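You operate a simulated robot arm through the tools that you are given. There is no shell and no other tool. Be economical: measure what you need, move in short steps, check, and stop when the job is done.

The job below is to be done with a simulated two-armed robot. You get a single attempt, and the scene is never put back.

JOB
Pour the sorting tray's beads into the bead tray's empty cell, then take that tray to the long table.
Fine: the bead tray on the wooden counter; slide the stopper open to pour and leave it open; put the sorting tray back after; spill nothing.

It is judged by the outcome, as a careful person would: the job done as asked, and still so three seconds after it is handed in. It fails if anything else is knocked over, pushed out of place, dropped, spilled or broken. A push-on lid holds only when it is set on centred and level and pressed home; a screw cap is set on level and turned clockwise until tight.

ROBOT AND FRAMES
Two 6-joint arms with two-finger parallel grippers on one trunk, on a base that drives. Base frame: it is fixed to the floor where the robot stands at the start and does not move with it; the origin is under the middle of the robot, x ahead of it, y to its left, z up. Readings come in mm, degrees, newtons and seconds.
The left shoulder is at the start at [70, 166, 1432], the right one opposite. With the tool pointing down near the work surface each hand reaches from about 400 to 820 mm from the robot's upright axis, wherever it stands, measured 20 degrees to its own side. Places, roughly: counter end of the long table [-1300, 300, 700]; stopper [500, 0, 900]. Payload 3.91 kg a hand.
The tool frame of a hand sits at the grasp point between the pads (the TCP): z along the fingers, y along the line on which they close. The tips reach 30 mm beyond it. The gripper opens to 110 mm. The fingers are 20 mm wide and 10 mm thick; the gripper's body (48 by 112 mm) begins 55 mm behind the TCP.
Orientation is that of the tool frame in the base frame, as [roll, pitch, yaw] about the fixed x, y, z axes, in that order (R = Rz(yaw) Ry(pitch) Rx(roll)). With the fingers straight down and closing along the base's y, the tool's x points along the base's -x, its y along +y and its z along -z.

CONTROLS
- The arms move only by the tool servo_tool. It takes "left_moves", "right_moves" or both (then of equal length, played together; a hand with none holds still); each is a list of rows, each a list of 3 entries, a list of its own where there are three numbers: the shift along the tool's x, y, z in units of 400 mm (1.0 is 400 mm), then the turn, a rotation vector about the tool's x, y, z in units of 120 degrees (1.0 is 120 degrees), then the opening, from 0 (shut) to 1 (fully open). In form: [[[dx, dy, dz], [ax, ay, az], fingers], ...]. A call has 1 to 8 rows; each row is the pose to reach, as a shift and turn from the pose commanded when the call began, along the tool's axes at that moment. A call with a number of a shift or a turn outside -1 to 1 is refused whole. Rows are played at 5 a second. More than 50 mm and 8.6 degrees between two rows, or a gripper value outside its range, and nothing of the call is played. Where a pose cannot be reached the arm comes as near as it can. A force on the tool above 70 N (or 10 N above the force at the start of the call, whichever is more), or a blocked arm, ends the call early, and 0.2 s more pass. Each finger travels about 108 mm/s and halts on what it meets, pressing with about 42 N; the grip force reading is that of the motor and also rises with nothing between the fingers. The clock runs only during rows and for 0.2 s after the last one: add rows that repeat a pose to give the fingers time. It gives the time, the measured TCP pose, the force on the tool (base axes), the opening and the grip force at its end, in the units of the frame above (readings bear some noise), with the torque about the TCP (base axes, N m) and any sound that the robot's microphone picked up, and new pictures: "show" is both (left out), scene, wrist or none (wrist: the cameras of the hands that moved).
- Cameras (640 x 400 px; columns grow to the right, rows downward): "scene" is now at [84.2, 46.7, 1637.9]; the picture's right is [0.89, -0.45, -0.00], its down [-0.41, -0.82, -0.40] and it looks along [0.18, 0.36, -0.91] (base axes); focal length 214 px, centre (320, 200). "left" rides on the left gripper at [77, -7, -115] in its tool frame; the picture's right is [0.09, 1.00, 0.00], its down [-0.80, 0.07, -0.59] and it looks along [-0.59, 0.05, 0.80] (tool axes); focal length 270 px, centre (320, 200). "right" rides on the right gripper at [77, 7, -115] in its tool frame; the picture's right is [-0.09, 1.00, 0.00], its down [-0.80, -0.07, -0.59] and it looks along [-0.59, -0.05, 0.80] (tool axes); focal length 270 px, centre (320, 200). There is no depth. A picture from a camera that has moved, and an enlarged one, comes with that camera's place and axes in the base frame and with its lens. The place of the scene camera against the robot may be out by one fixed shift of up to 25 mm in any direction.
- slide_trunk(by): slides the trunk up (or, below 0, down) by that many mm; the arms and the scene camera ride with it, the base frame stays. It gives what a move gives, with no picture.
- steer(legs): drives the robot by 1 to 6 legs, each [ahead, left, turn to the left] in mm, mm and degrees, along the robot's own axes; the way and the turn of a leg run together, so that a leg with both is an arc; at most 1500 mm and 180 degrees a leg. The arms and the cameras ride along, it lands a little off, and it stops where it bumps. It gives what a move gives, and a new picture of the scene camera.
- turn_head(pan, tilt): turns the head with the scene camera to pan (to the left, within 86 degrees either way) and tilt (down, from -29 to 69), counted from straight ahead of the robot. It gives what a move gives, and a new picture of the scene camera.
- inspect(camera, box): a new picture of the part [left, top, right, bottom] of that camera's present view, enlarged. It takes no simulated time.
- close_job(): hands the job in; it is judged then, once.

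Go step by step. Nothing tells you exact positions but the pictures and the camera data: compare them with the known pose of the tool, close in by small moves and look again before you grip or let go. The budget is 120 turns and 260 pictures, counting those below and the enlarged ones. Unless the task says otherwise, let go and move clear before handing in, and close with one line.

The tools are called by a JSON object that holds its "method" and its "body". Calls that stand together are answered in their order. servo_tool: Moves the arms, as the interface text tells. Its arguments: {"type":"object","properties":{"left_moves":{"type":"array"},"right_moves":{"type":"array"},"show":{"type":"string","enum":["both","scene","wrist","none"]}},"required":[]} The other tools are called the same way: slide_trunk (by) slides the trunk up or down; steer (legs) drives the base; turn_head (pan, tilt) turns the head that bears the scene camera; inspect (camera, box) takes an enlarged picture of a part of a camera's view; close_job () hands the job in.

At the start:

```text
time_s: 0.0
left_ee_pos: [485.4, 347.2, 1000.6]
left_orientation: [-180.0, 0.1, -179.9]
left_force: [0.0, -0.1, 0.3]
left_torque: [-0.02, -0.01, -0.02]
left_gripper_width: 109.9
left_grasp_force: 0.0
right_ee_pos: [649.3, -165.6, 999.5]
right_orientation: [180.0, 0.0, -180.0]
right_force: [0.0, 0.0, -0.8]
right_torque: [-0.02, 0.01, 0.03]
right_gripper_width: 110.2
right_grasp_force: 0.2
trunk travel left (down, up): [-927.0, 13.0]
robot x, y, heading: [-2.6, 3.5, 0.1]
head pan, tilt: [63.3, 66.1]
```

scene: 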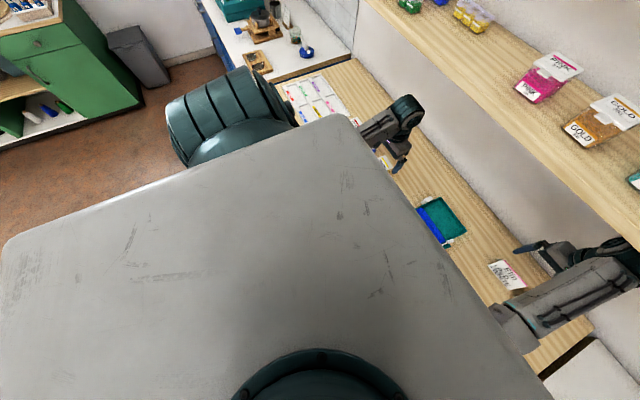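
right: 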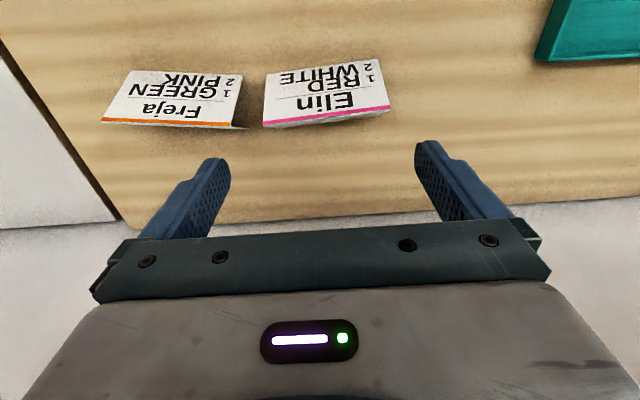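
left: 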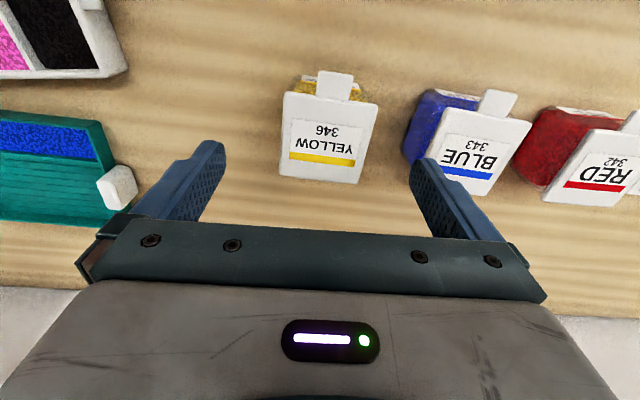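

I see a counter with a teal sorting tray (blue beads), a white-rimmed bead tray partly seen beyond it, bead boxes and cards. I'll look straight ahead to locate everything.

{"method": "turn_head", "body": {"pan": 0, "tilt": 50}}

{"method": "inspect", "body": {"camera": "left", "box": [0, 0, 320, 250]}}

```text
time_s: 1.3
left_ee_pos: [484.9, 346.6, 1000.0]
left_orientation: [-180.0, 0.1, -180.0]
left_force: [0.2, -0.5, 0.8]
left_torque: [0.0, -0.02, 0.0]
left_gripper_width: 110.0
left_grasp_force: 0.0
right_ee_pos: [650.5, -164.6, 998.8]
right_orientation: [180.0, 0.1, -179.9]
right_force: [0.0, 0.5, -0.8]
right_torque: [-0.01, 0.01, -0.01]
right_gripper_width: 110.3
right_grasp_force: 0.1
trunk travel left (down, up): [-927.0, 13.0]
robot x, y, heading: [0.3, -0.1, -0.0]
head pan, tilt: [0.0, 50.0]
camera scene: at [134.5, -6.2, 1657.2], right [0.0, -1.0, 0.0], down [-0.77, 0.0, -0.64], along [0.64, 0.0, -0.77], focal length 214 px, centre (320, 200)
```

scene: 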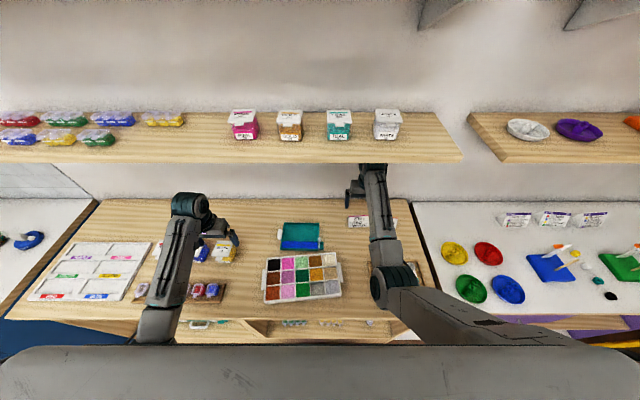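

```text
1.60 times, centred on (160, 125) of left
camera zoom: at [408.5, 339.0, 1112.8], right [-0.09, 1.0, 0.0], down [0.8, 0.07, 0.6], along [0.59, 0.05, -0.8], focal length 432 px, centre (576, 320)
```

zoom: 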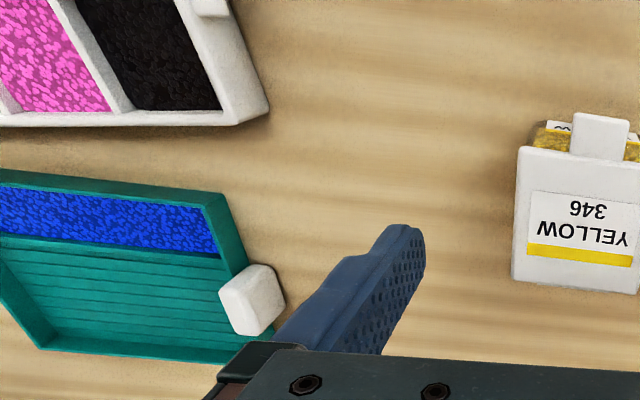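

The bead tray (5x3 cells) is in front of the sorting tray. I'll zoom in on both.

{"method": "inspect", "body": {"camera": "scene", "box": [220, 205, 380, 305]}}

{"method": "inspect", "body": {"camera": "scene", "box": [0, 180, 480, 340]}}

```text
4.00 times, centred on (300, 255) of scene
camera zoom: at [134.5, -6.2, 1657.2], right [0.0, -1.0, 0.0], down [-0.77, 0.0, -0.64], along [0.64, 0.0, -0.77], focal length 858 px, centre (400, -20)
```

zoom: 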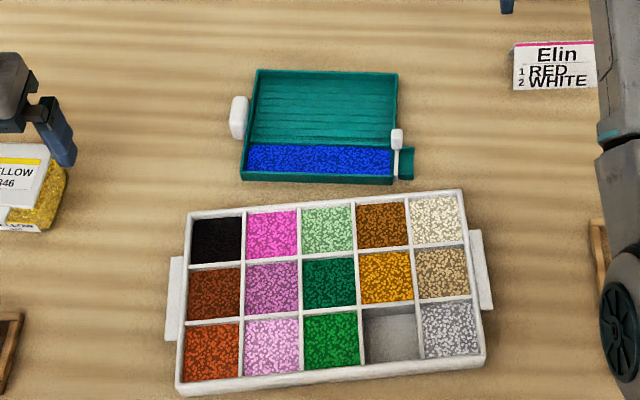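

```text
1.33 times, centred on (240, 260) of scene
camera zoom: at [134.5, -6.2, 1657.2], right [0.0, -1.0, 0.0], down [-0.77, 0.0, -0.64], along [0.64, 0.0, -0.77], focal length 286 px, centre (427, 120)
```

zoom: 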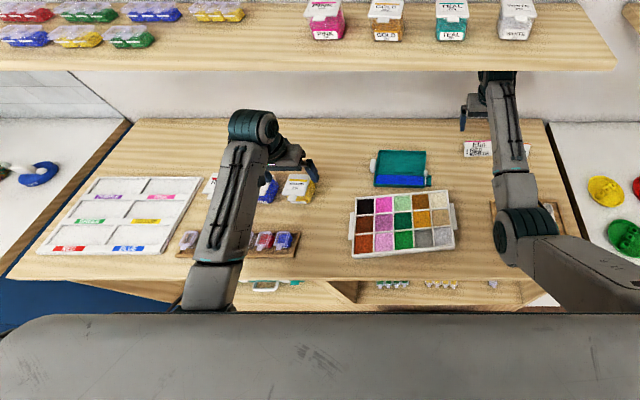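

The empty cell is in the front row, 4th column, near (377, 0). The sorting tray's lug is on its left, and its spout and stopper are at the front right corner. I'll bring the left hand above it for a closer look.

{"method": "servo_tool", "body": {"left_moves": [[[0, -0.05, -0.1], [0, 0, 0], 1], [[-0.02, -0.16, -0.15], [0, 0, 0], 1], [[-0.03, -0.27, -0.2], [0, 0, 0], 1], [[-0.04, -0.38, -0.2], [0, 0, 0], 1], [[-0.05, -0.49, -0.2], [0, 0, 0], 1], [[-0.05, -0.6, -0.2], [0, 0, 0], 1], [[-0.05, -0.64, -0.2], [0, 0, 0], 1]], "show": "wrist"}}

```text
time_s: 2.7
left_ee_pos: [512.0, 192.1, 1007.2]
left_orientation: [170.8, 1.2, -177.9]
left_force: [-0.1, 0.5, -0.5]
left_torque: [-0.03, 0.04, -0.01]
left_gripper_width: 109.9
left_grasp_force: 0.0
left hand out of reach, approached as far as the arm can: row 1, 2, 3, 4, 5, 6
right_ee_pos: [651.2, -162.8, 998.8]
right_orientation: [-179.7, -0.1, -179.9]
right_force: [0.6, 0.0, -0.2]
right_torque: [-0.01, 0.0, 0.01]
right_gripper_width: 110.3
right_grasp_force: 0.1
trunk travel left (down, up): [-927.0, 13.0]
robot x, y, heading: [-5.0, -2.0, -0.0]
head pan, tilt: [0.0, 50.0]
stopped in row 6 (left hand): the arm was blocked; the commanded pose is now the measured one
camera left: at [434.8, 164.1, 1116.5], right [-0.13, 0.98, 0.15], down [0.79, 0.0, 0.62], along [0.6, 0.2, -0.77], focal length 270 px, centre (320, 200)
```

left: 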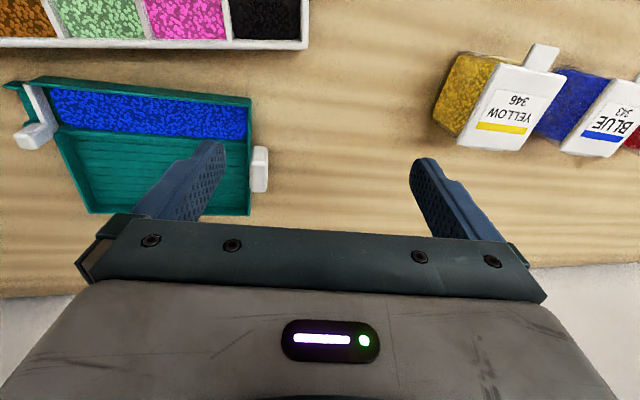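

The left arm hit its reach limit here, so the base will need to move. First I'll inspect the sorting tray from this view.

{"method": "inspect", "body": {"camera": "left", "box": [0, 60, 280, 235]}}

{"method": "inspect", "body": {"camera": "left", "box": [0, 60, 112, 170]}}

```text
2.29 times, centred on (140, 148) of left
camera zoom: at [434.8, 164.1, 1116.5], right [-0.13, 0.98, 0.15], down [0.79, 0.0, 0.62], along [0.6, 0.2, -0.77], focal length 618 px, centre (731, 320)
```

zoom: 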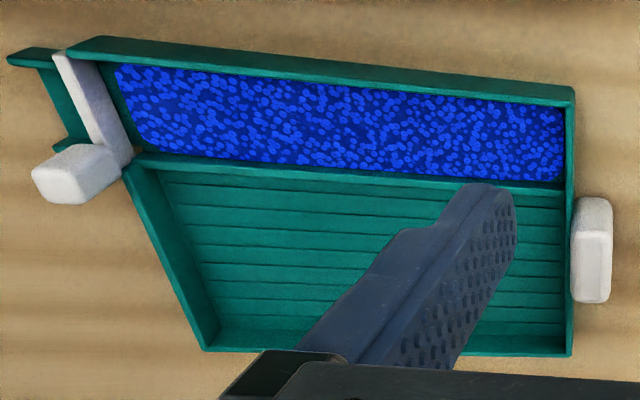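

```text
3.64 times, centred on (56, 115) of left
camera zoom: at [434.8, 164.1, 1116.5], right [-0.13, 0.98, 0.15], down [0.79, 0.0, 0.62], along [0.6, 0.2, -0.77], focal length 983 px, centre (1280, 509)
```

zoom: 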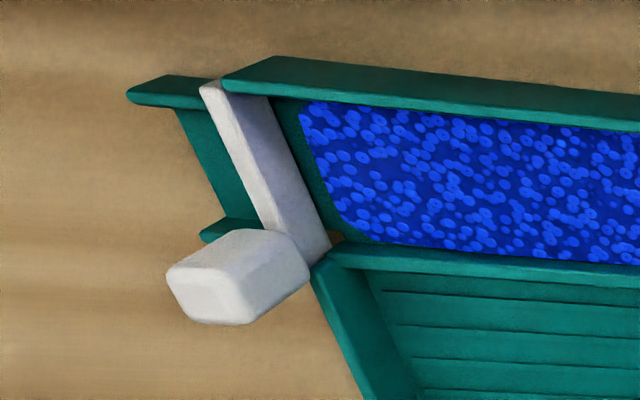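

The stopper is a white gate with a knob at its far (+x) end, so it opens by sliding along +x. The arms are cramped here, so I'll back off and shift left to put the trays in a comfortable reach zone.

{"method": "steer", "body": {"legs": [[-170, 0, 0], [0, 70, 0]]}}

```text
time_s: 4.8
left_ee_pos: [342.8, 250.8, 1009.1]
left_orientation: [170.4, 1.2, -178.0]
left_force: [-0.2, -0.2, -0.5]
left_torque: [0.05, 0.04, 0.01]
left_gripper_width: 109.9
left_grasp_force: 0.0
right_ee_pos: [480.5, -104.5, 998.4]
right_orientation: [179.7, -0.1, 179.9]
right_force: [-0.5, 0.6, -0.3]
right_torque: [0.06, 0.02, 0.01]
right_gripper_width: 110.0
right_grasp_force: 0.0
trunk travel left (down, up): [-927.0, 13.0]
robot x, y, heading: [-169.6, 66.5, 0.0]
head pan, tilt: [0.0, 50.0]
camera scene: at [-33.4, 52.1, 1657.0], right [0.0, -1.0, -0.01], down [-0.77, 0.01, -0.64], along [0.64, 0.0, -0.77], focal length 214 px, centre (320, 200)
```

scene: 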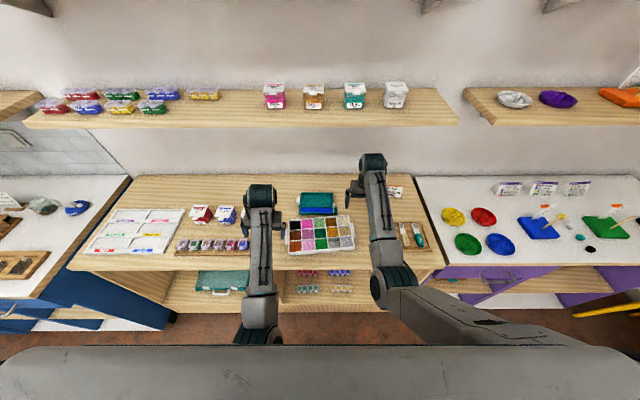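

Next I bring the left hand level and over the lug area for a look.

{"method": "servo_tool", "body": {"left_moves": [[[-0.08, -0.04, -0.01], [0.02, 0, 0], 1], [[-0.18, -0.09, -0.02], [0.04, 0.005, 0.005], 1], [[-0.28, -0.13, -0.03], [0.06, 0.01, 0.01], 1], [[-0.37, -0.18, -0.04], [0.08, 0.01, 0.015], 1], [[-0.46, -0.22, -0.04], [0.08, 0.01, 0.017], 1], [[-0.46, -0.22, -0.04], [0.08, 0.01, 0.017], 1]]}}

```text
time_s: 6.2
left_ee_pos: [528.9, 172.6, 1014.5]
left_orientation: [-179.5, 0.0, 179.9]
left_force: [-0.2, 0.6, 0.0]
left_torque: [-0.01, -0.03, -0.01]
left_gripper_width: 110.0
left_grasp_force: 0.1
right_ee_pos: [478.7, -97.3, 1000.0]
right_orientation: [-179.9, -0.1, 179.9]
right_force: [-0.5, 0.3, -0.7]
right_torque: [-0.03, 0.01, 0.02]
right_gripper_width: 110.0
right_grasp_force: 0.0
trunk travel left (down, up): [-927.0, 13.0]
robot x, y, heading: [-170.3, 70.6, 0.0]
head pan, tilt: [0.0, 50.0]
camera scene: at [-36.2, 62.5, 1657.3], right [0.0, -1.0, 0.0], down [-0.77, 0.0, -0.64], along [0.64, 0.0, -0.77], focal length 214 px, centre (320, 200)
camera left: at [452.5, 166.8, 1128.2], right [-0.09, 1.0, -0.01], down [0.8, 0.07, 0.59], along [0.59, 0.04, -0.8], focal length 270 px, centre (320, 200)
```

scene: 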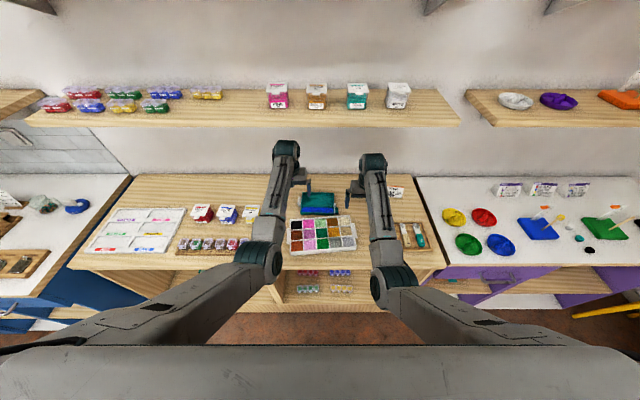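
left: 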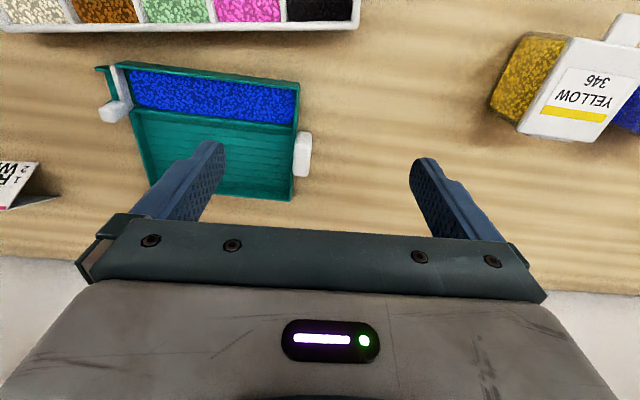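

The lug triangulates to about (570, 156, 899). I'll lower for a close look.

{"method": "servo_tool", "body": {"left_moves": [[[-0.05, -0.02, 0.05], [0, 0, 0], 1], [[-0.1, -0.0325, 0.11], [0, 0, 0], 1], [[-0.1025, -0.0325, 0.15], [0, 0, 0], 1], [[-0.1025, -0.0325, 0.15], [0, 0, 0], 1]], "show": "none"}}

{"method": "inspect", "body": {"camera": "left", "box": [160, 60, 480, 260]}}

{"method": "inspect", "body": {"camera": "right", "box": [0, 0, 640, 400]}}

```text
time_s: 7.2
left_ee_pos: [569.3, 158.8, 954.3]
left_orientation: [-179.6, 0.1, -180.0]
left_force: [-0.5, 0.6, 0.0]
left_torque: [-0.04, 0.01, 0.03]
left_gripper_width: 110.0
left_grasp_force: 0.1
right_ee_pos: [480.1, -98.0, 999.5]
right_orientation: [-180.0, -0.1, 180.0]
right_force: [0.0, -0.2, -0.1]
right_torque: [-0.03, -0.01, -0.01]
right_gripper_width: 109.8
right_grasp_force: 0.1
trunk travel left (down, up): [-927.0, 13.0]
robot x, y, heading: [-171.1, 66.6, -0.0]
head pan, tilt: [0.0, 50.0]
```

```text
2.00 times, centred on (320, 160) of left
camera zoom: at [493.8, 152.1, 1069.3], right [-0.09, 1.0, -0.01], down [0.8, 0.07, 0.59], along [0.59, 0.05, -0.8], focal length 541 px, centre (320, 280)
```

zoom: 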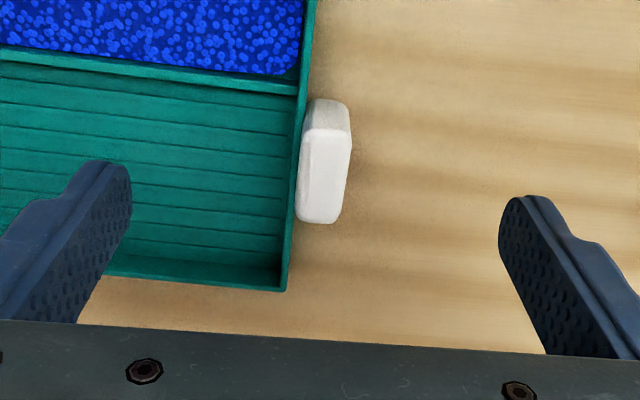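

```text
1.00 times, centred on (320, 200) of right (not enlarged: the box is as wide or as high as the picture)
camera zoom: at [404.2, -90.5, 1113.8], right [0.09, 1.0, 0.0], down [0.8, -0.07, 0.59], along [0.59, -0.05, -0.8], focal length 270 px, centre (320, 200)
```

zoom: 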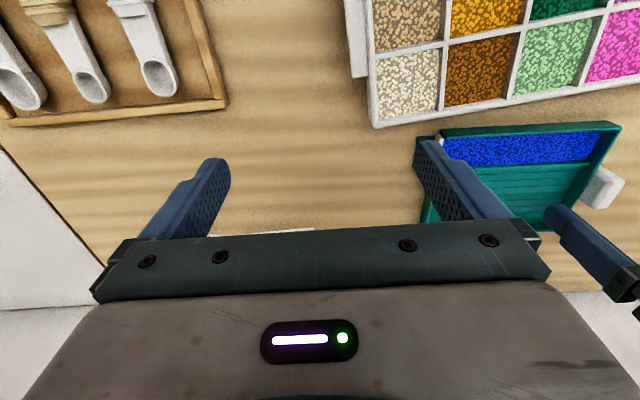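

The lug is about 33×16 mm at (573, 159), top near z 905. Now I'll get a close look at the stopper with the right wrist camera.

{"method": "servo_tool", "body": {"right_moves": [[[-0.05, 0.07, 0.0], [0, 0, 0], 1], [[-0.11, 0.15, 0.03], [0, 0, 0], 1], [[-0.1625, 0.22, 0.06], [0, 0, 0], 1], [[-0.1625, 0.22, 0.0875], [0, 0, 0], 1], [[-0.1625, 0.22, 0.0875], [0, 0, 0], 1]], "show": "none"}}

{"method": "inspect", "body": {"camera": "right", "box": [160, 60, 480, 260]}}

{"method": "inspect", "body": {"camera": "right", "box": [0, 0, 640, 400]}}

```text
time_s: 8.4
left_ee_pos: [569.2, 158.6, 955.5]
left_orientation: [-179.6, 0.0, 180.0]
left_force: [0.5, 1.1, -0.2]
left_torque: [0.01, 0.0, -0.01]
left_gripper_width: 110.1
left_grasp_force: 0.0
right_ee_pos: [544.4, -10.4, 963.9]
right_orientation: [-180.0, 0.0, 179.9]
right_force: [0.9, 0.2, 0.3]
right_torque: [-0.01, 0.01, 0.02]
right_gripper_width: 110.1
right_grasp_force: 0.1
trunk travel left (down, up): [-927.0, 13.0]
robot x, y, heading: [-175.0, 67.6, -0.1]
head pan, tilt: [0.0, 50.0]
```

```text
2.00 times, centred on (320, 160) of right
camera zoom: at [468.5, -1.9, 1079.6], right [0.09, 1.0, 0.0], down [0.8, -0.07, 0.59], along [0.59, -0.05, -0.8], focal length 541 px, centre (320, 280)
```

zoom: 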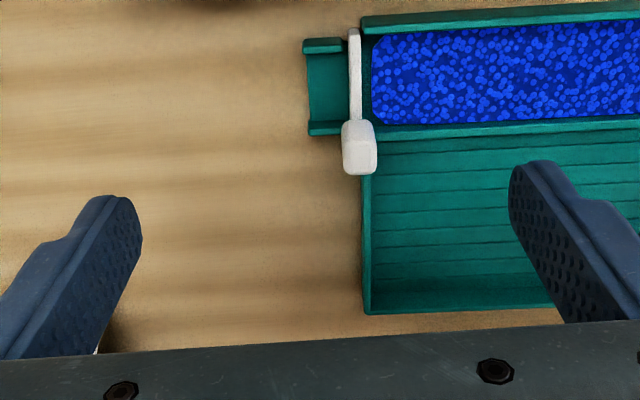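

```text
1.00 times, centred on (320, 200) of right (not enlarged: the box is as wide or as high as the picture)
camera zoom: at [468.5, -1.9, 1079.6], right [0.09, 1.0, 0.0], down [0.8, -0.07, 0.59], along [0.59, -0.05, -0.8], focal length 270 px, centre (320, 200)
```

zoom: 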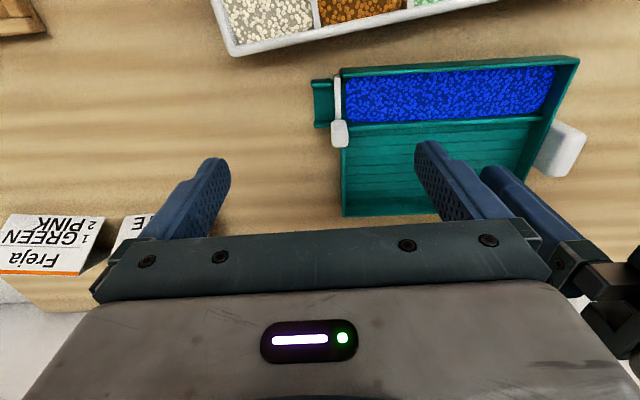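

The stopper's knob is around (539, 5, 913), standing above the wall, and the spout is at x 509–535 with its tip at y ≈ -12. Next I'll use the right camera to measure the empty cell.

{"method": "servo_tool", "body": {"right_moves": [[[0.09, 0, -0.06], [0, 0, 0], 1], [[0.2, 0, -0.09], [0, 0, 0], 1], [[0.3, 0, -0.09], [0, 0, 0], 1], [[0.38, 0, -0.09], [0, 0, 0], 1], [[0.38, 0, -0.09], [0, 0, 0], 1]], "show": "wrist"}}

{"method": "inspect", "body": {"camera": "right", "box": [160, 60, 480, 260]}}

```text
time_s: 9.5
left_ee_pos: [570.9, 159.2, 955.7]
left_orientation: [-179.6, 0.0, 179.9]
left_force: [0.1, -0.1, 0.2]
left_torque: [-0.01, 0.01, 0.0]
left_gripper_width: 109.7
left_grasp_force: 0.1
right_ee_pos: [468.5, -65.4, 1086.0]
right_orientation: [-175.3, 10.5, 178.1]
right_force: [-0.3, -0.5, -0.5]
right_torque: [-0.01, -0.01, 0.04]
right_gripper_width: 110.1
right_grasp_force: 0.0
trunk travel left (down, up): [-927.0, 13.0]
robot x, y, heading: [-169.1, 68.4, -0.2]
head pan, tilt: [0.0, 50.0]
stopped in row 5 (right hand): the arm was blocked; the commanded pose is now the measured one
camera right: at [374.1, -44.0, 1182.9], right [0.14, 0.99, -0.06], down [0.68, -0.05, 0.73], along [0.72, -0.14, -0.68], focal length 270 px, centre (320, 200)
```

right: 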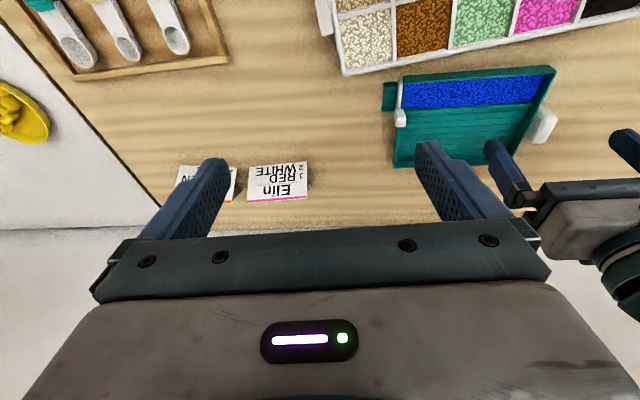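

```text
2.00 times, centred on (320, 160) of right
camera zoom: at [374.1, -44.0, 1182.9], right [0.14, 0.99, -0.06], down [0.68, -0.05, 0.73], along [0.72, -0.14, -0.68], focal length 541 px, centre (320, 280)
```

zoom: 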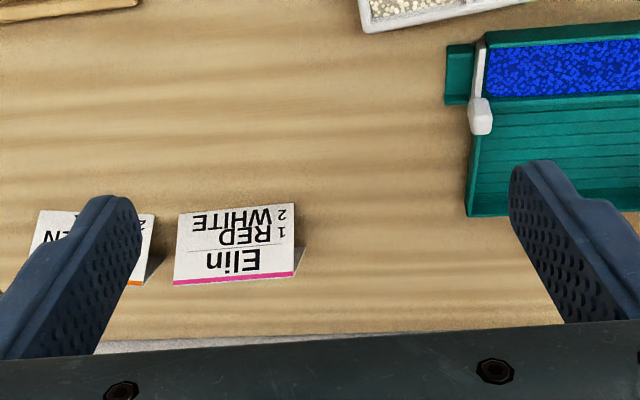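

Reaching inward jams the arm, so I'll do the transport by driving the base instead. I'll measure the cell with the scene camera, calibrated on the knob and lug.

{"method": "inspect", "body": {"camera": "scene", "box": [270, 180, 390, 255]}}

```text
5.33 times, centred on (330, 218) of scene
camera zoom: at [-36.3, 61.6, 1657.3], right [0.0, -1.0, 0.0], down [-0.77, 0.0, -0.64], along [0.64, 0.0, -0.77], focal length 1144 px, centre (267, 107)
```

zoom: 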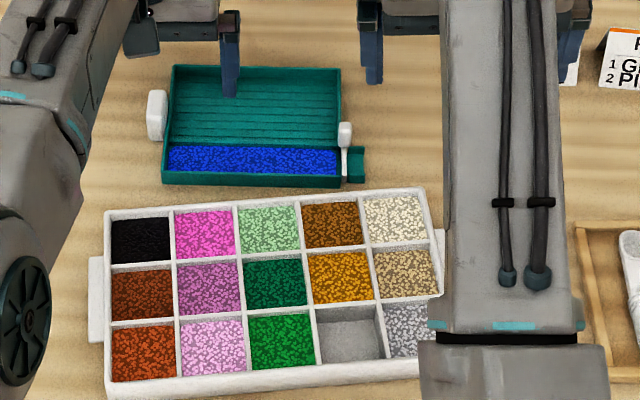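

Cell centre comes out near (356, 7) after calibration. Now I'll bring the right hand back to a neutral level pose while the left descends around the lug and its wall.

{"method": "servo_tool", "body": {"left_moves": [[[-0.005, 0.005, 0.02], [0, 0, 0], 0.9], [[-0.007, 0.005, 0.045], [0, 0, 0], 0.7], [[-0.007, 0.005, 0.065], [0, 0, 0], 0.5], [[-0.007, 0.005, 0.08], [0, 0, 0], 0.5], [[-0.007, 0.005, 0.08], [0, 0, 0], 0.5]], "right_moves": [[[-0.04, 0, 0.05], [-0.008, 0.02, -0.004], 1], [[-0.08, 0, 0.1], [-0.016, 0.04, -0.008], 1], [[-0.13, 0, 0.16], [-0.025, 0.06, -0.012], 1], [[-0.185, 0, 0.2375], [-0.039, 0.0875, -0.016], 1], [[-0.185, 0, 0.2375], [-0.039, 0.0875, -0.016], 1]], "show": "none"}}

{"method": "inspect", "body": {"camera": "left", "box": [160, 60, 480, 260]}}

{"method": "inspect", "body": {"camera": "right", "box": [260, 60, 640, 297]}}

```text
time_s: 10.7
left_ee_pos: [572.4, 161.4, 924.1]
left_orientation: [-179.5, 0.0, 179.9]
left_force: [-0.2, -0.1, 0.3]
left_torque: [0.02, -0.02, 0.03]
left_gripper_width: 55.0
left_grasp_force: 0.1
right_ee_pos: [558.9, -71.3, 1003.5]
right_orientation: [179.9, -0.3, 179.6]
right_force: [0.1, 0.5, 0.6]
right_torque: [0.03, -0.02, -0.04]
right_gripper_width: 110.0
right_grasp_force: 0.0
trunk travel left (down, up): [-927.0, 13.0]
robot x, y, heading: [-168.7, 69.2, -0.1]
head pan, tilt: [0.0, 50.0]
```

```text
2.00 times, centred on (320, 160) of left
camera zoom: at [496.4, 154.6, 1037.5], right [-0.09, 1.0, -0.01], down [0.8, 0.07, 0.59], along [0.59, 0.05, -0.8], focal length 541 px, centre (320, 280)
```

zoom: 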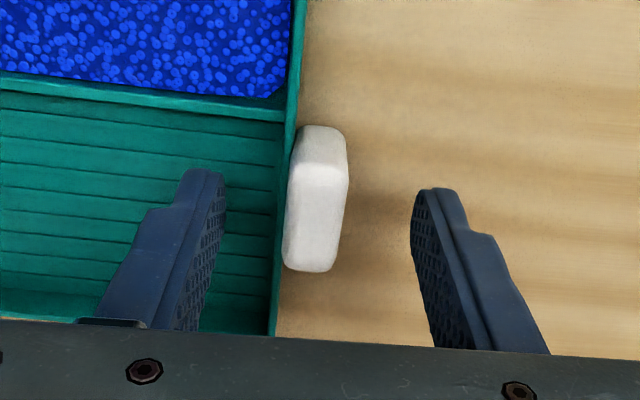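

```text
1.68 times, centred on (450, 178) of right
camera zoom: at [482.6, -63.9, 1118.4], right [0.1, 1.0, 0.0], down [0.8, -0.08, 0.59], along [0.59, -0.05, -0.81], focal length 455 px, centre (101, 236)
```

zoom: 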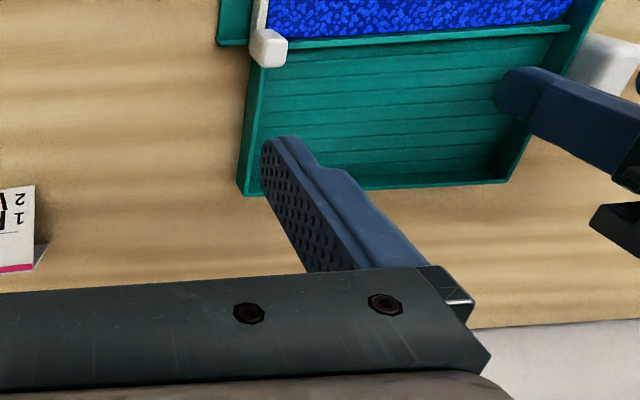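

Alignment looks right; I'll descend a bit further, shift 3 mm, and close gently.

{"method": "servo_tool", "body": {"left_moves": [[[0, -0.0075, 0.01], [0, 0, 0], 0.5], [[0, -0.0075, 0.02], [0, 0, 0], 0.5], [[0, -0.0075, 0.02], [0, 0, 0], 0.5]], "show": "none"}}

{"method": "inspect", "body": {"camera": "right", "box": [420, 60, 640, 197]}}

```text
time_s: 11.5
left_ee_pos: [573.2, 158.0, 915.8]
left_orientation: [-179.6, 0.0, 180.0]
left_force: [0.7, -0.6, 0.5]
left_torque: [-0.03, 0.03, -0.01]
left_gripper_width: 54.9
left_grasp_force: 0.1
right_ee_pos: [557.7, -71.0, 1004.8]
right_orientation: [180.0, -0.4, 179.6]
right_force: [-0.4, 0.4, -0.7]
right_torque: [0.02, -0.01, 0.0]
right_gripper_width: 110.2
right_grasp_force: 0.0
trunk travel left (down, up): [-927.0, 13.0]
robot x, y, heading: [-170.3, 71.0, 0.1]
head pan, tilt: [0.0, 50.0]
```

```text
2.91 times, centred on (530, 128) of right
camera zoom: at [481.8, -63.5, 1118.8], right [0.09, 1.0, 0.0], down [0.8, -0.08, 0.59], along [0.59, -0.06, -0.81], focal length 786 px, centre (-291, 408)
```

zoom: 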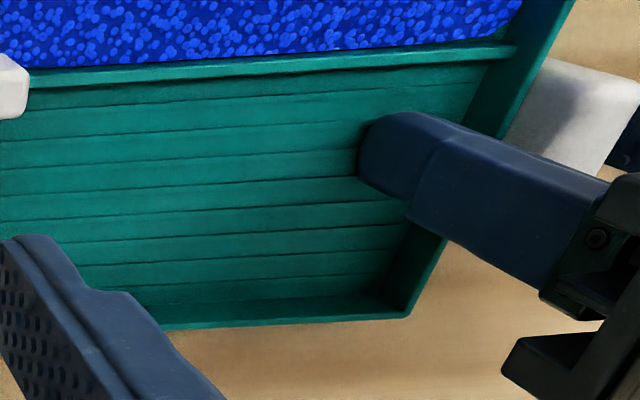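

The tip is near the tray floor with no contact. I close the grip.

{"method": "servo_tool", "body": {"left_moves": [[[0, 0, 0], [0, 0, 0], 0.3], [[0, 0, 0], [0, 0, 0], 0.15], [[0, 0, 0], [0, 0, 0], 0.0], [[0, 0, 0], [0, 0, 0], 0.0], [[0, 0, 0], [0, 0, 0], 0.0]], "show": "wrist"}}

```text
time_s: 12.7
left_ee_pos: [573.6, 158.2, 916.2]
left_orientation: [-179.7, 0.0, 180.0]
left_force: [0.2, -0.5, -0.3]
left_torque: [-0.21, 0.09, -0.03]
left_gripper_width: 17.4
left_grasp_force: 41.6
right_ee_pos: [557.1, -70.9, 1003.7]
right_orientation: [179.9, -0.3, 179.5]
right_force: [0.4, 0.0, 0.6]
right_torque: [0.02, -0.03, 0.03]
right_gripper_width: 110.0
right_grasp_force: 0.1
trunk travel left (down, up): [-927.0, 13.0]
robot x, y, heading: [-170.2, 68.2, -0.0]
head pan, tilt: [0.0, 50.0]
camera left: at [496.9, 151.5, 1029.0], right [-0.09, 1.0, -0.01], down [0.8, 0.07, 0.59], along [0.59, 0.05, -0.8], focal length 270 px, centre (320, 200)
```

left: 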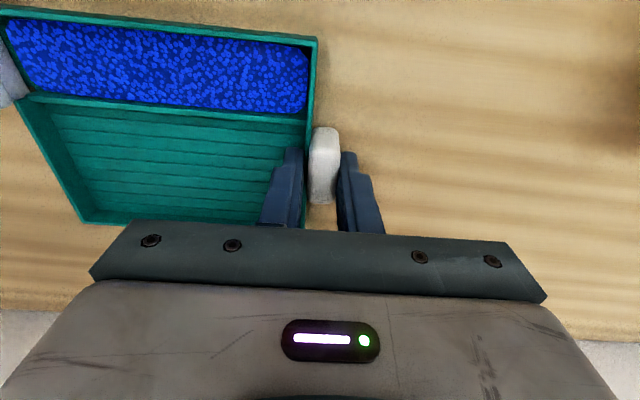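

Gripped at 17 mm. I'll lift a little and check that it stays level.

{"method": "servo_tool", "body": {"left_moves": [[[0, 0, -0.015], [0, 0, 0], 0.0], [[0, 0, -0.03], [0, 0, 0], 0.0], [[0, 0, -0.05], [0, 0, 0], 0.0], [[0, 0, -0.05], [0, 0, 0], 0.0]], "show": "scene"}}

{"method": "inspect", "body": {"camera": "right", "box": [320, 20, 640, 220]}}

```text
time_s: 13.7
left_ee_pos: [572.9, 158.3, 937.3]
left_orientation: [-179.5, 0.1, 179.9]
left_force: [-1.0, 0.6, 0.6]
left_torque: [0.09, -0.05, -0.03]
left_gripper_width: 15.5
left_grasp_force: 42.2
right_ee_pos: [557.4, -72.5, 1002.7]
right_orientation: [179.9, -0.3, 179.6]
right_force: [0.3, 0.0, -0.4]
right_torque: [-0.02, -0.02, -0.03]
right_gripper_width: 110.0
right_grasp_force: 0.0
trunk travel left (down, up): [-927.0, 13.0]
robot x, y, heading: [-172.0, 67.5, -0.3]
head pan, tilt: [0.0, 50.0]
camera scene: at [-35.3, 61.3, 1657.2], right [0.0, -1.0, 0.0], down [-0.77, 0.0, -0.64], along [0.64, 0.0, -0.77], focal length 214 px, centre (320, 200)
```

scene: 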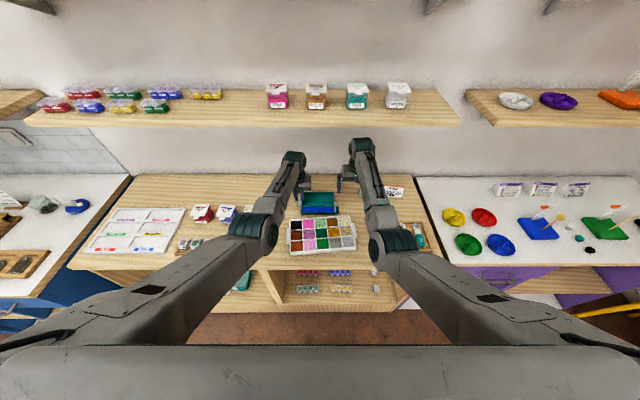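

```text
2.00 times, centred on (480, 120) of right
camera zoom: at [482.4, -63.8, 1118.3], right [0.09, 1.0, 0.0], down [0.8, -0.08, 0.59], along [0.59, -0.05, -0.81], focal length 541 px, centre (0, 360)
```

zoom: 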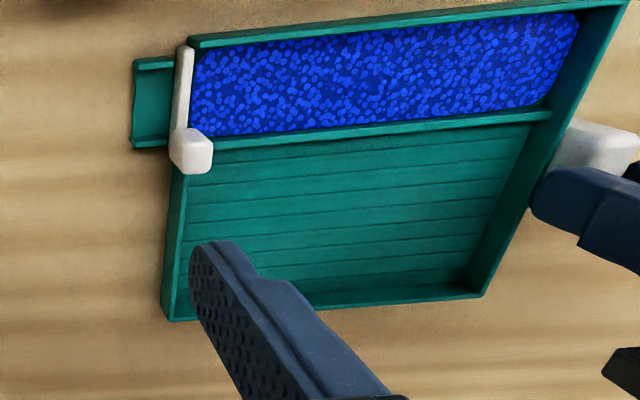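

I want to confirm how the tray sits in the grip, as the width dropped 2 mm. Checking the left camera.

{"method": "inspect", "body": {"camera": "left", "box": [0, 0, 640, 400]}}

{"method": "inspect", "body": {"camera": "scene", "box": [270, 180, 390, 255]}}

```text
1.00 times, centred on (320, 200) of left (not enlarged: the box is as wide or as high as the picture)
camera zoom: at [496.8, 151.2, 1049.6], right [-0.09, 1.0, -0.01], down [0.8, 0.07, 0.59], along [0.59, 0.05, -0.8], focal length 270 px, centre (320, 200)
```

zoom: 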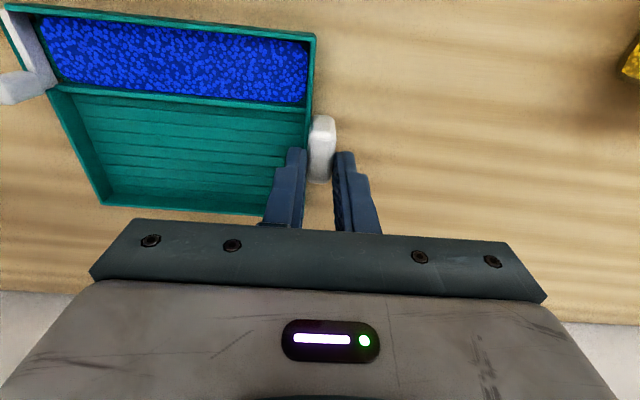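

```text
5.33 times, centred on (330, 218) of scene
camera zoom: at [-35.3, 61.3, 1657.2], right [0.0, -1.0, 0.0], down [-0.77, 0.0, -0.64], along [0.64, 0.0, -0.77], focal length 1144 px, centre (267, 107)
```

zoom: 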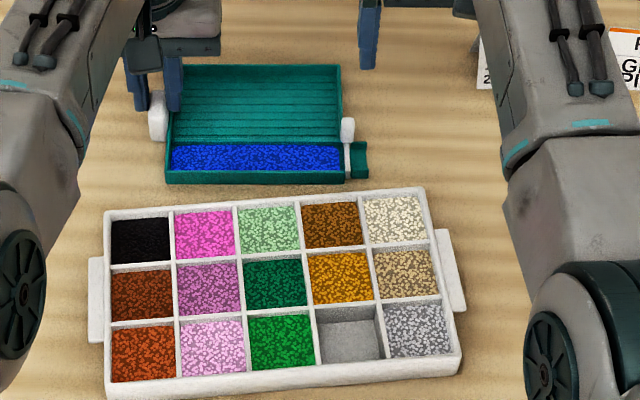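

The tray stayed on the counter: the fingers slid up the lug, and the tray moved only a few millimetres and is still upright. A grip across the lug's ends, with the finger sides backed by the wall, should hold better. I'll release, rise, and yaw the left hand 90°.

{"method": "servo_tool", "body": {"left_moves": [[[0, 0, 0], [0, 0, 0], 0.3], [[0, 0, 0], [0, 0, 0], 0.45], [[0, 0, -0.06], [0, 0, 0], 0.5], [[0, 0.02, -0.12], [0, 0, 0.07], 0.6], [[0, 0.02, -0.12], [0, 0, 0.14], 0.6], [[0, 0.02, -0.12], [0, 0, 0.21], 0.6], [[0, 0.02, -0.12], [0, 0, 0.28], 0.6], [[0, 0.02, -0.12], [0, 0, 0.35], 0.6]], "show": "none"}}

{"method": "servo_tool", "body": {"left_moves": [[[0, 0, 0], [0, 0, 0.07], 0.6], [[0, 0, 0], [0, 0, 0.14], 0.6], [[0, 0, 0], [0, 0, 0.21], 0.6], [[0, 0, 0], [0, 0, 0.28], 0.6], [[0, 0, 0], [0, 0, 0.34], 0.6], [[0, 0, 0], [0, 0, 0.4], 0.6], [[0, 0, 0], [0, 0, 0.4], 0.6]], "show": "both"}}

```text
time_s: 15.5
left_ee_pos: [572.2, 165.7, 983.8]
left_orientation: [-179.7, 0.3, 137.8]
left_force: [-0.1, 0.0, -0.4]
left_torque: [0.0, -0.02, -0.01]
left_gripper_width: 66.2
left_grasp_force: 0.0
right_ee_pos: [557.8, -71.9, 1003.6]
right_orientation: [179.9, -0.3, 179.5]
right_force: [0.5, 0.0, 0.5]
right_torque: [0.0, 0.0, -0.01]
right_gripper_width: 110.1
right_grasp_force: 0.1
trunk travel left (down, up): [-927.0, 13.0]
robot x, y, heading: [-172.3, 66.8, 0.1]
head pan, tilt: [0.0, 50.0]
```

```text
time_s: 17.1
left_ee_pos: [573.3, 167.0, 983.6]
left_orientation: [-180.0, 0.4, 89.8]
left_force: [0.4, -0.2, 0.1]
left_torque: [0.02, -0.01, 0.0]
left_gripper_width: 66.1
left_grasp_force: 0.1
right_ee_pos: [558.2, -70.6, 1004.3]
right_orientation: [179.9, -0.4, 179.6]
right_force: [0.0, 0.0, 0.0]
right_torque: [0.01, 0.04, -0.01]
right_gripper_width: 109.8
right_grasp_force: 0.1
trunk travel left (down, up): [-927.0, 13.0]
robot x, y, heading: [-172.6, 70.1, -0.1]
head pan, tilt: [0.0, 50.0]
camera scene: at [-35.3, 61.5, 1657.2], right [0.0, -1.0, 0.0], down [-0.77, 0.0, -0.64], along [0.64, 0.0, -0.77], focal length 214 px, centre (320, 200)
camera left: at [567.2, 243.2, 1096.5], right [1.0, 0.08, 0.0], down [0.07, -0.8, 0.6], along [0.05, -0.6, -0.8], focal length 270 px, centre (320, 200)
```

scene: 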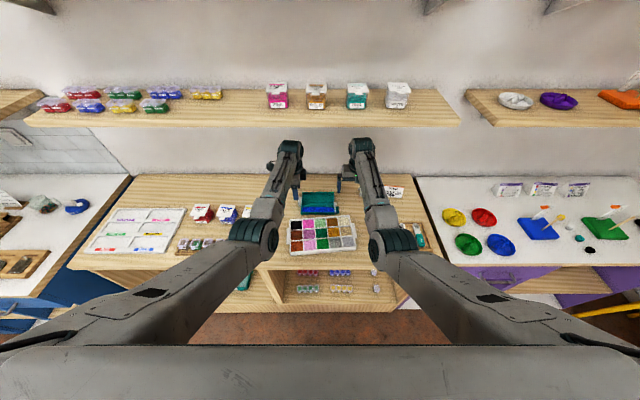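
left: 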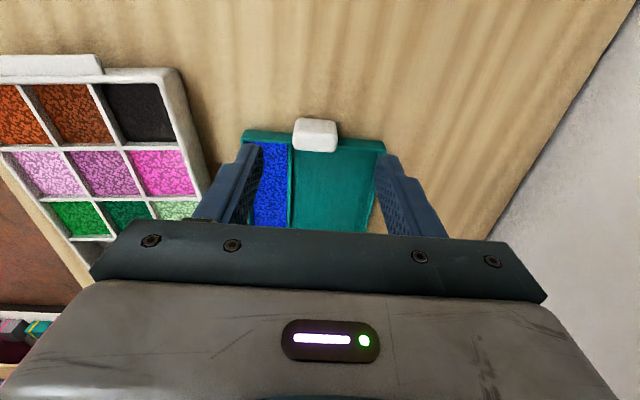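

The yaw worked. I'll zoom in on the lug from this side.

{"method": "inspect", "body": {"camera": "left", "box": [220, 80, 420, 205]}}

```text
3.20 times, centred on (320, 142) of left
camera zoom: at [567.2, 243.2, 1096.5], right [1.0, 0.08, 0.0], down [0.07, -0.8, 0.6], along [0.05, -0.6, -0.8], focal length 865 px, centre (320, 384)
```

zoom: 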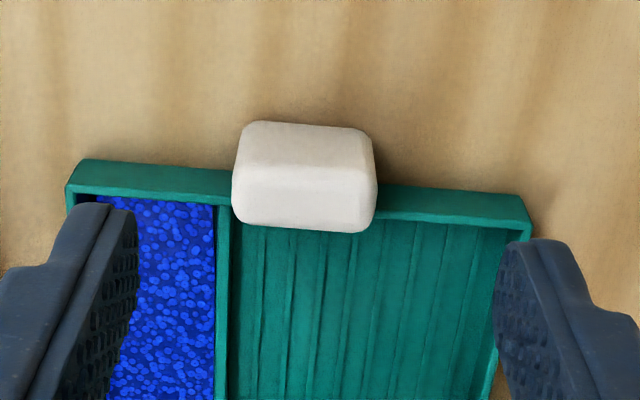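

Lug spans x 554–588, y 147–163, z 877–905, with the wall's outer face near y 152. I'll descend with the fingers just outside the wall, straddling the lug in x.

{"method": "servo_tool", "body": {"left_moves": [[[0, -0.005, 0.06], [0, 0, 0], 0.6], [[0, -0.005, 0.12], [0, 0, 0], 0.55], [[0, -0.005, 0.16], [0, 0, 0], 0.5], [[0, -0.005, 0.178], [0, 0, 0], 0.5], [[0, -0.005, 0.178], [0, 0, 0], 0.5]], "show": "none"}}

{"method": "inspect", "body": {"camera": "left", "box": [200, 60, 440, 210]}}

{"method": "inspect", "body": {"camera": "right", "box": [420, 40, 640, 177]}}

```text
time_s: 18.3
left_ee_pos: [572.2, 166.1, 913.1]
left_orientation: [-179.9, 0.4, 89.9]
left_force: [-0.4, 0.1, 0.4]
left_torque: [0.01, -0.01, 0.0]
left_gripper_width: 55.0
left_grasp_force: 0.1
right_ee_pos: [558.0, -72.0, 1003.9]
right_orientation: [179.8, -0.4, 179.6]
right_force: [0.3, -0.1, -0.2]
right_torque: [-0.03, -0.03, 0.01]
right_gripper_width: 109.9
right_grasp_force: 0.1
trunk travel left (down, up): [-927.0, 13.0]
robot x, y, heading: [-169.4, 67.7, -0.0]
head pan, tilt: [0.0, 50.0]
```

```text
2.67 times, centred on (320, 135) of left
camera zoom: at [565.3, 242.9, 1025.4], right [1.0, 0.09, 0.0], down [0.07, -0.8, 0.6], along [0.05, -0.6, -0.8], focal length 721 px, centre (320, 373)
```

zoom: 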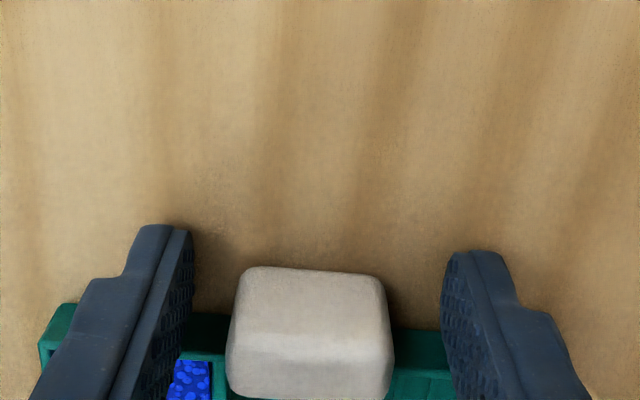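

```text
2.91 times, centred on (530, 108) of right
camera zoom: at [482.3, -63.7, 1118.3], right [0.09, 1.0, 0.0], down [0.8, -0.08, 0.59], along [0.59, -0.06, -0.81], focal length 786 px, centre (-291, 466)
```

zoom: 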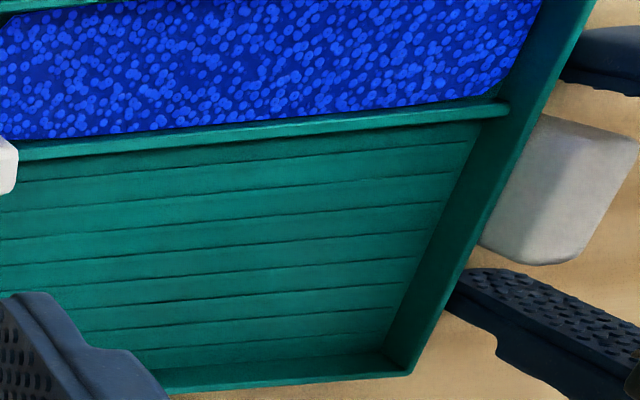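

Good straddle. I'll move 5 mm closer to the wall, then close.

{"method": "servo_tool", "body": {"left_moves": [[[-0.007, 0, 0], [0, 0, 0], 0.5], [[-0.0125, 0, 0], [0, 0, 0], 0.5], [[-0.0125, 0, 0], [0, 0, 0], 0.5]], "show": "none"}}

{"method": "inspect", "body": {"camera": "left", "box": [200, 60, 440, 210]}}

```text
time_s: 19.1
left_ee_pos: [571.4, 159.6, 911.6]
left_orientation: [180.0, 0.5, 90.0]
left_force: [-0.7, 0.6, 0.3]
left_torque: [-0.01, 0.02, 0.0]
left_gripper_width: 54.9
left_grasp_force: 0.0
right_ee_pos: [557.3, -72.5, 1004.1]
right_orientation: [179.9, -0.2, 179.5]
right_force: [0.2, 0.1, 0.8]
right_torque: [0.01, 0.01, 0.02]
right_gripper_width: 110.1
right_grasp_force: 0.0
trunk travel left (down, up): [-927.0, 13.0]
robot x, y, heading: [-172.8, 66.4, 0.3]
head pan, tilt: [0.0, 50.0]
```

```text
2.67 times, centred on (320, 135) of left
camera zoom: at [566.0, 237.2, 1025.5], right [1.0, 0.09, 0.0], down [0.07, -0.8, 0.6], along [0.05, -0.6, -0.8], focal length 721 px, centre (320, 373)
```

zoom: 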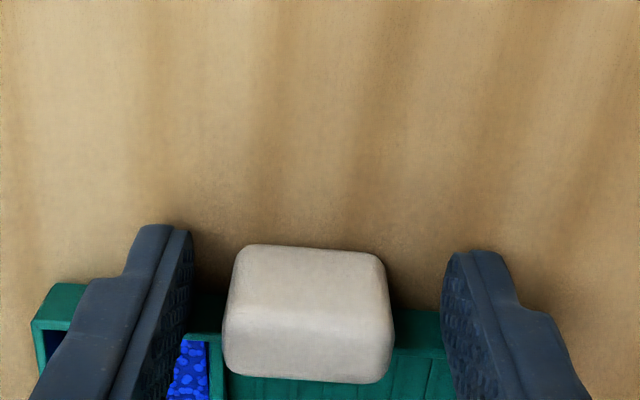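

Close and do a small test lift, watching forces.

{"method": "servo_tool", "body": {"left_moves": [[[0, -0.005, 0], [0, 0, 0], 0.35], [[0, -0.005, 0], [0, 0, 0], 0.2], [[0, -0.005, 0], [0, 0, 0], 0.0], [[0, -0.005, 0], [0, 0, 0], 0.0], [[0, -0.005, 0], [0, 0, 0], 0.0]], "show": "none"}}

{"method": "servo_tool", "body": {"left_moves": [[[0, 0, -0.01], [0, 0, 0], 0.0], [[0, 0, -0.02], [0, 0, 0], 0.0], [[0, 0, -0.03], [0, 0, 0], 0.0], [[0, 0, -0.03], [0, 0, 0], 0.0]], "show": "none"}}

{"method": "inspect", "body": {"camera": "left", "box": [200, 60, 440, 210]}}

{"method": "inspect", "body": {"camera": "right", "box": [320, 20, 640, 220]}}

```text
time_s: 20.3
left_ee_pos: [570.0, 160.0, 912.3]
left_orientation: [-180.0, 0.5, 89.9]
left_force: [-0.2, -0.4, -0.3]
left_torque: [0.04, -0.01, -0.01]
left_gripper_width: 33.4
left_grasp_force: 42.0
right_ee_pos: [558.6, -72.1, 1003.5]
right_orientation: [179.9, -0.3, 179.6]
right_force: [0.4, 0.3, -0.4]
right_torque: [-0.01, 0.0, 0.02]
right_gripper_width: 110.2
right_grasp_force: 0.0
trunk travel left (down, up): [-927.0, 13.0]
robot x, y, heading: [-170.0, 68.3, -0.1]
head pan, tilt: [0.0, 50.0]
```

```text
time_s: 21.3
left_ee_pos: [569.2, 159.7, 923.6]
left_orientation: [-179.9, 0.5, 90.0]
left_force: [0.5, 0.2, -0.3]
left_torque: [0.07, -0.01, -0.01]
left_gripper_width: 33.3
left_grasp_force: 42.5
right_ee_pos: [557.5, -70.9, 1003.7]
right_orientation: [179.9, -0.2, 179.6]
right_force: [-0.9, 0.0, 0.5]
right_torque: [0.0, 0.01, 0.04]
right_gripper_width: 110.1
right_grasp_force: 0.1
trunk travel left (down, up): [-927.0, 13.0]
robot x, y, heading: [-170.8, 69.5, 0.2]
head pan, tilt: [0.0, 50.0]
```

```text
2.67 times, centred on (320, 135) of left
camera zoom: at [563.6, 237.3, 1036.7], right [1.0, 0.09, 0.0], down [0.07, -0.8, 0.6], along [0.05, -0.6, -0.8], focal length 721 px, centre (320, 373)
```

zoom: 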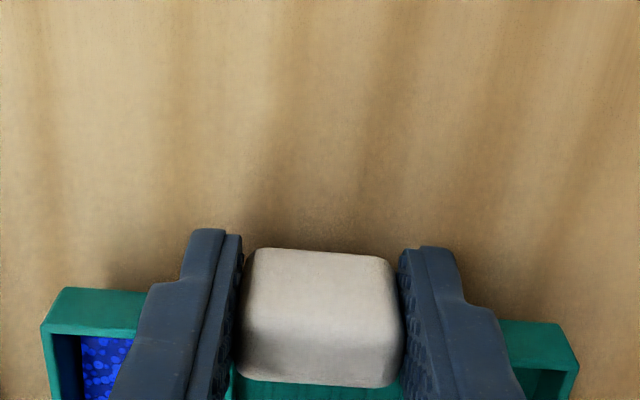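

```text
2.00 times, centred on (480, 120) of right
camera zoom: at [482.6, -63.7, 1118.2], right [0.09, 1.0, 0.0], down [0.8, -0.08, 0.59], along [0.59, -0.06, -0.81], focal length 541 px, centre (0, 360)
```

zoom: 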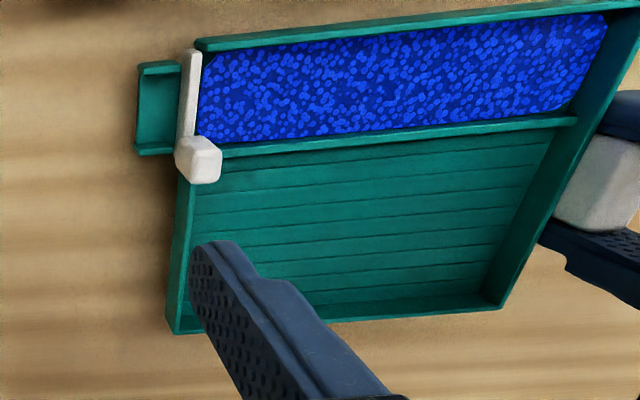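

The tray lifts rigidly and is light. I'll lift further while shifting the right hand aside.

{"method": "servo_tool", "body": {"left_moves": [[[0, 0, -0.03], [0, 0, 0], 0.0], [[0, 0, -0.06], [0, 0, 0], 0.0], [[0, 0, -0.09], [0, 0, 0], 0.0], [[0, 0, -0.12], [0, 0, 0], 0.0], [[0, 0, -0.15], [0, 0, 0], 0.0], [[0, 0, -0.15], [0, 0, 0], 0.0]], "right_moves": [[[0, -0.08, -0.03], [0, 0, 0], 1], [[0, -0.12, -0.06], [0, 0, 0], 1], [[0, -0.12, -0.06], [0, 0, 0], 1], [[0, -0.12, -0.06], [0, 0, 0], 1], [[0, -0.12, -0.06], [0, 0, 0], 1], [[0, -0.12, -0.06], [0, 0, 0], 1]], "show": "scene"}}

{"method": "inspect", "body": {"camera": "scene", "box": [270, 170, 390, 245]}}

```text
time_s: 22.7
left_ee_pos: [568.6, 161.4, 984.2]
left_orientation: [-179.8, 0.3, 89.9]
left_force: [-0.2, 0.4, -0.7]
left_torque: [0.07, -0.02, 0.01]
left_gripper_width: 33.3
left_grasp_force: 41.8
right_ee_pos: [558.1, -118.6, 1027.2]
right_orientation: [180.0, -0.3, 179.7]
right_force: [0.0, 0.4, 0.3]
right_torque: [-0.01, -0.02, 0.03]
right_gripper_width: 110.2
right_grasp_force: 0.1
trunk travel left (down, up): [-927.0, 13.0]
robot x, y, heading: [-172.2, 67.1, -0.2]
head pan, tilt: [0.0, 50.0]
camera scene: at [-34.9, 62.0, 1657.2], right [0.0, -1.0, 0.0], down [-0.77, 0.0, -0.64], along [0.64, 0.0, -0.77], focal length 214 px, centre (320, 200)
```

scene: 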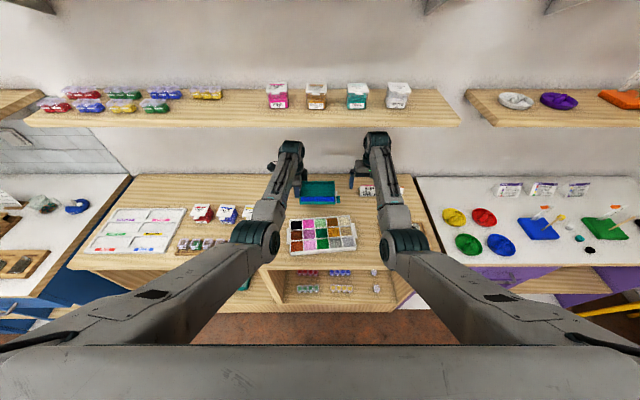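

```text
5.33 times, centred on (330, 208) of scene
camera zoom: at [-34.9, 62.0, 1657.2], right [0.0, -1.0, 0.0], down [-0.77, 0.0, -0.64], along [0.64, 0.0, -0.77], focal length 1144 px, centre (267, 160)
```

zoom: 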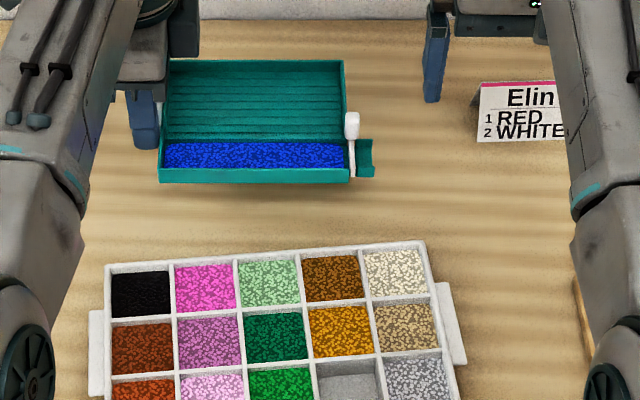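

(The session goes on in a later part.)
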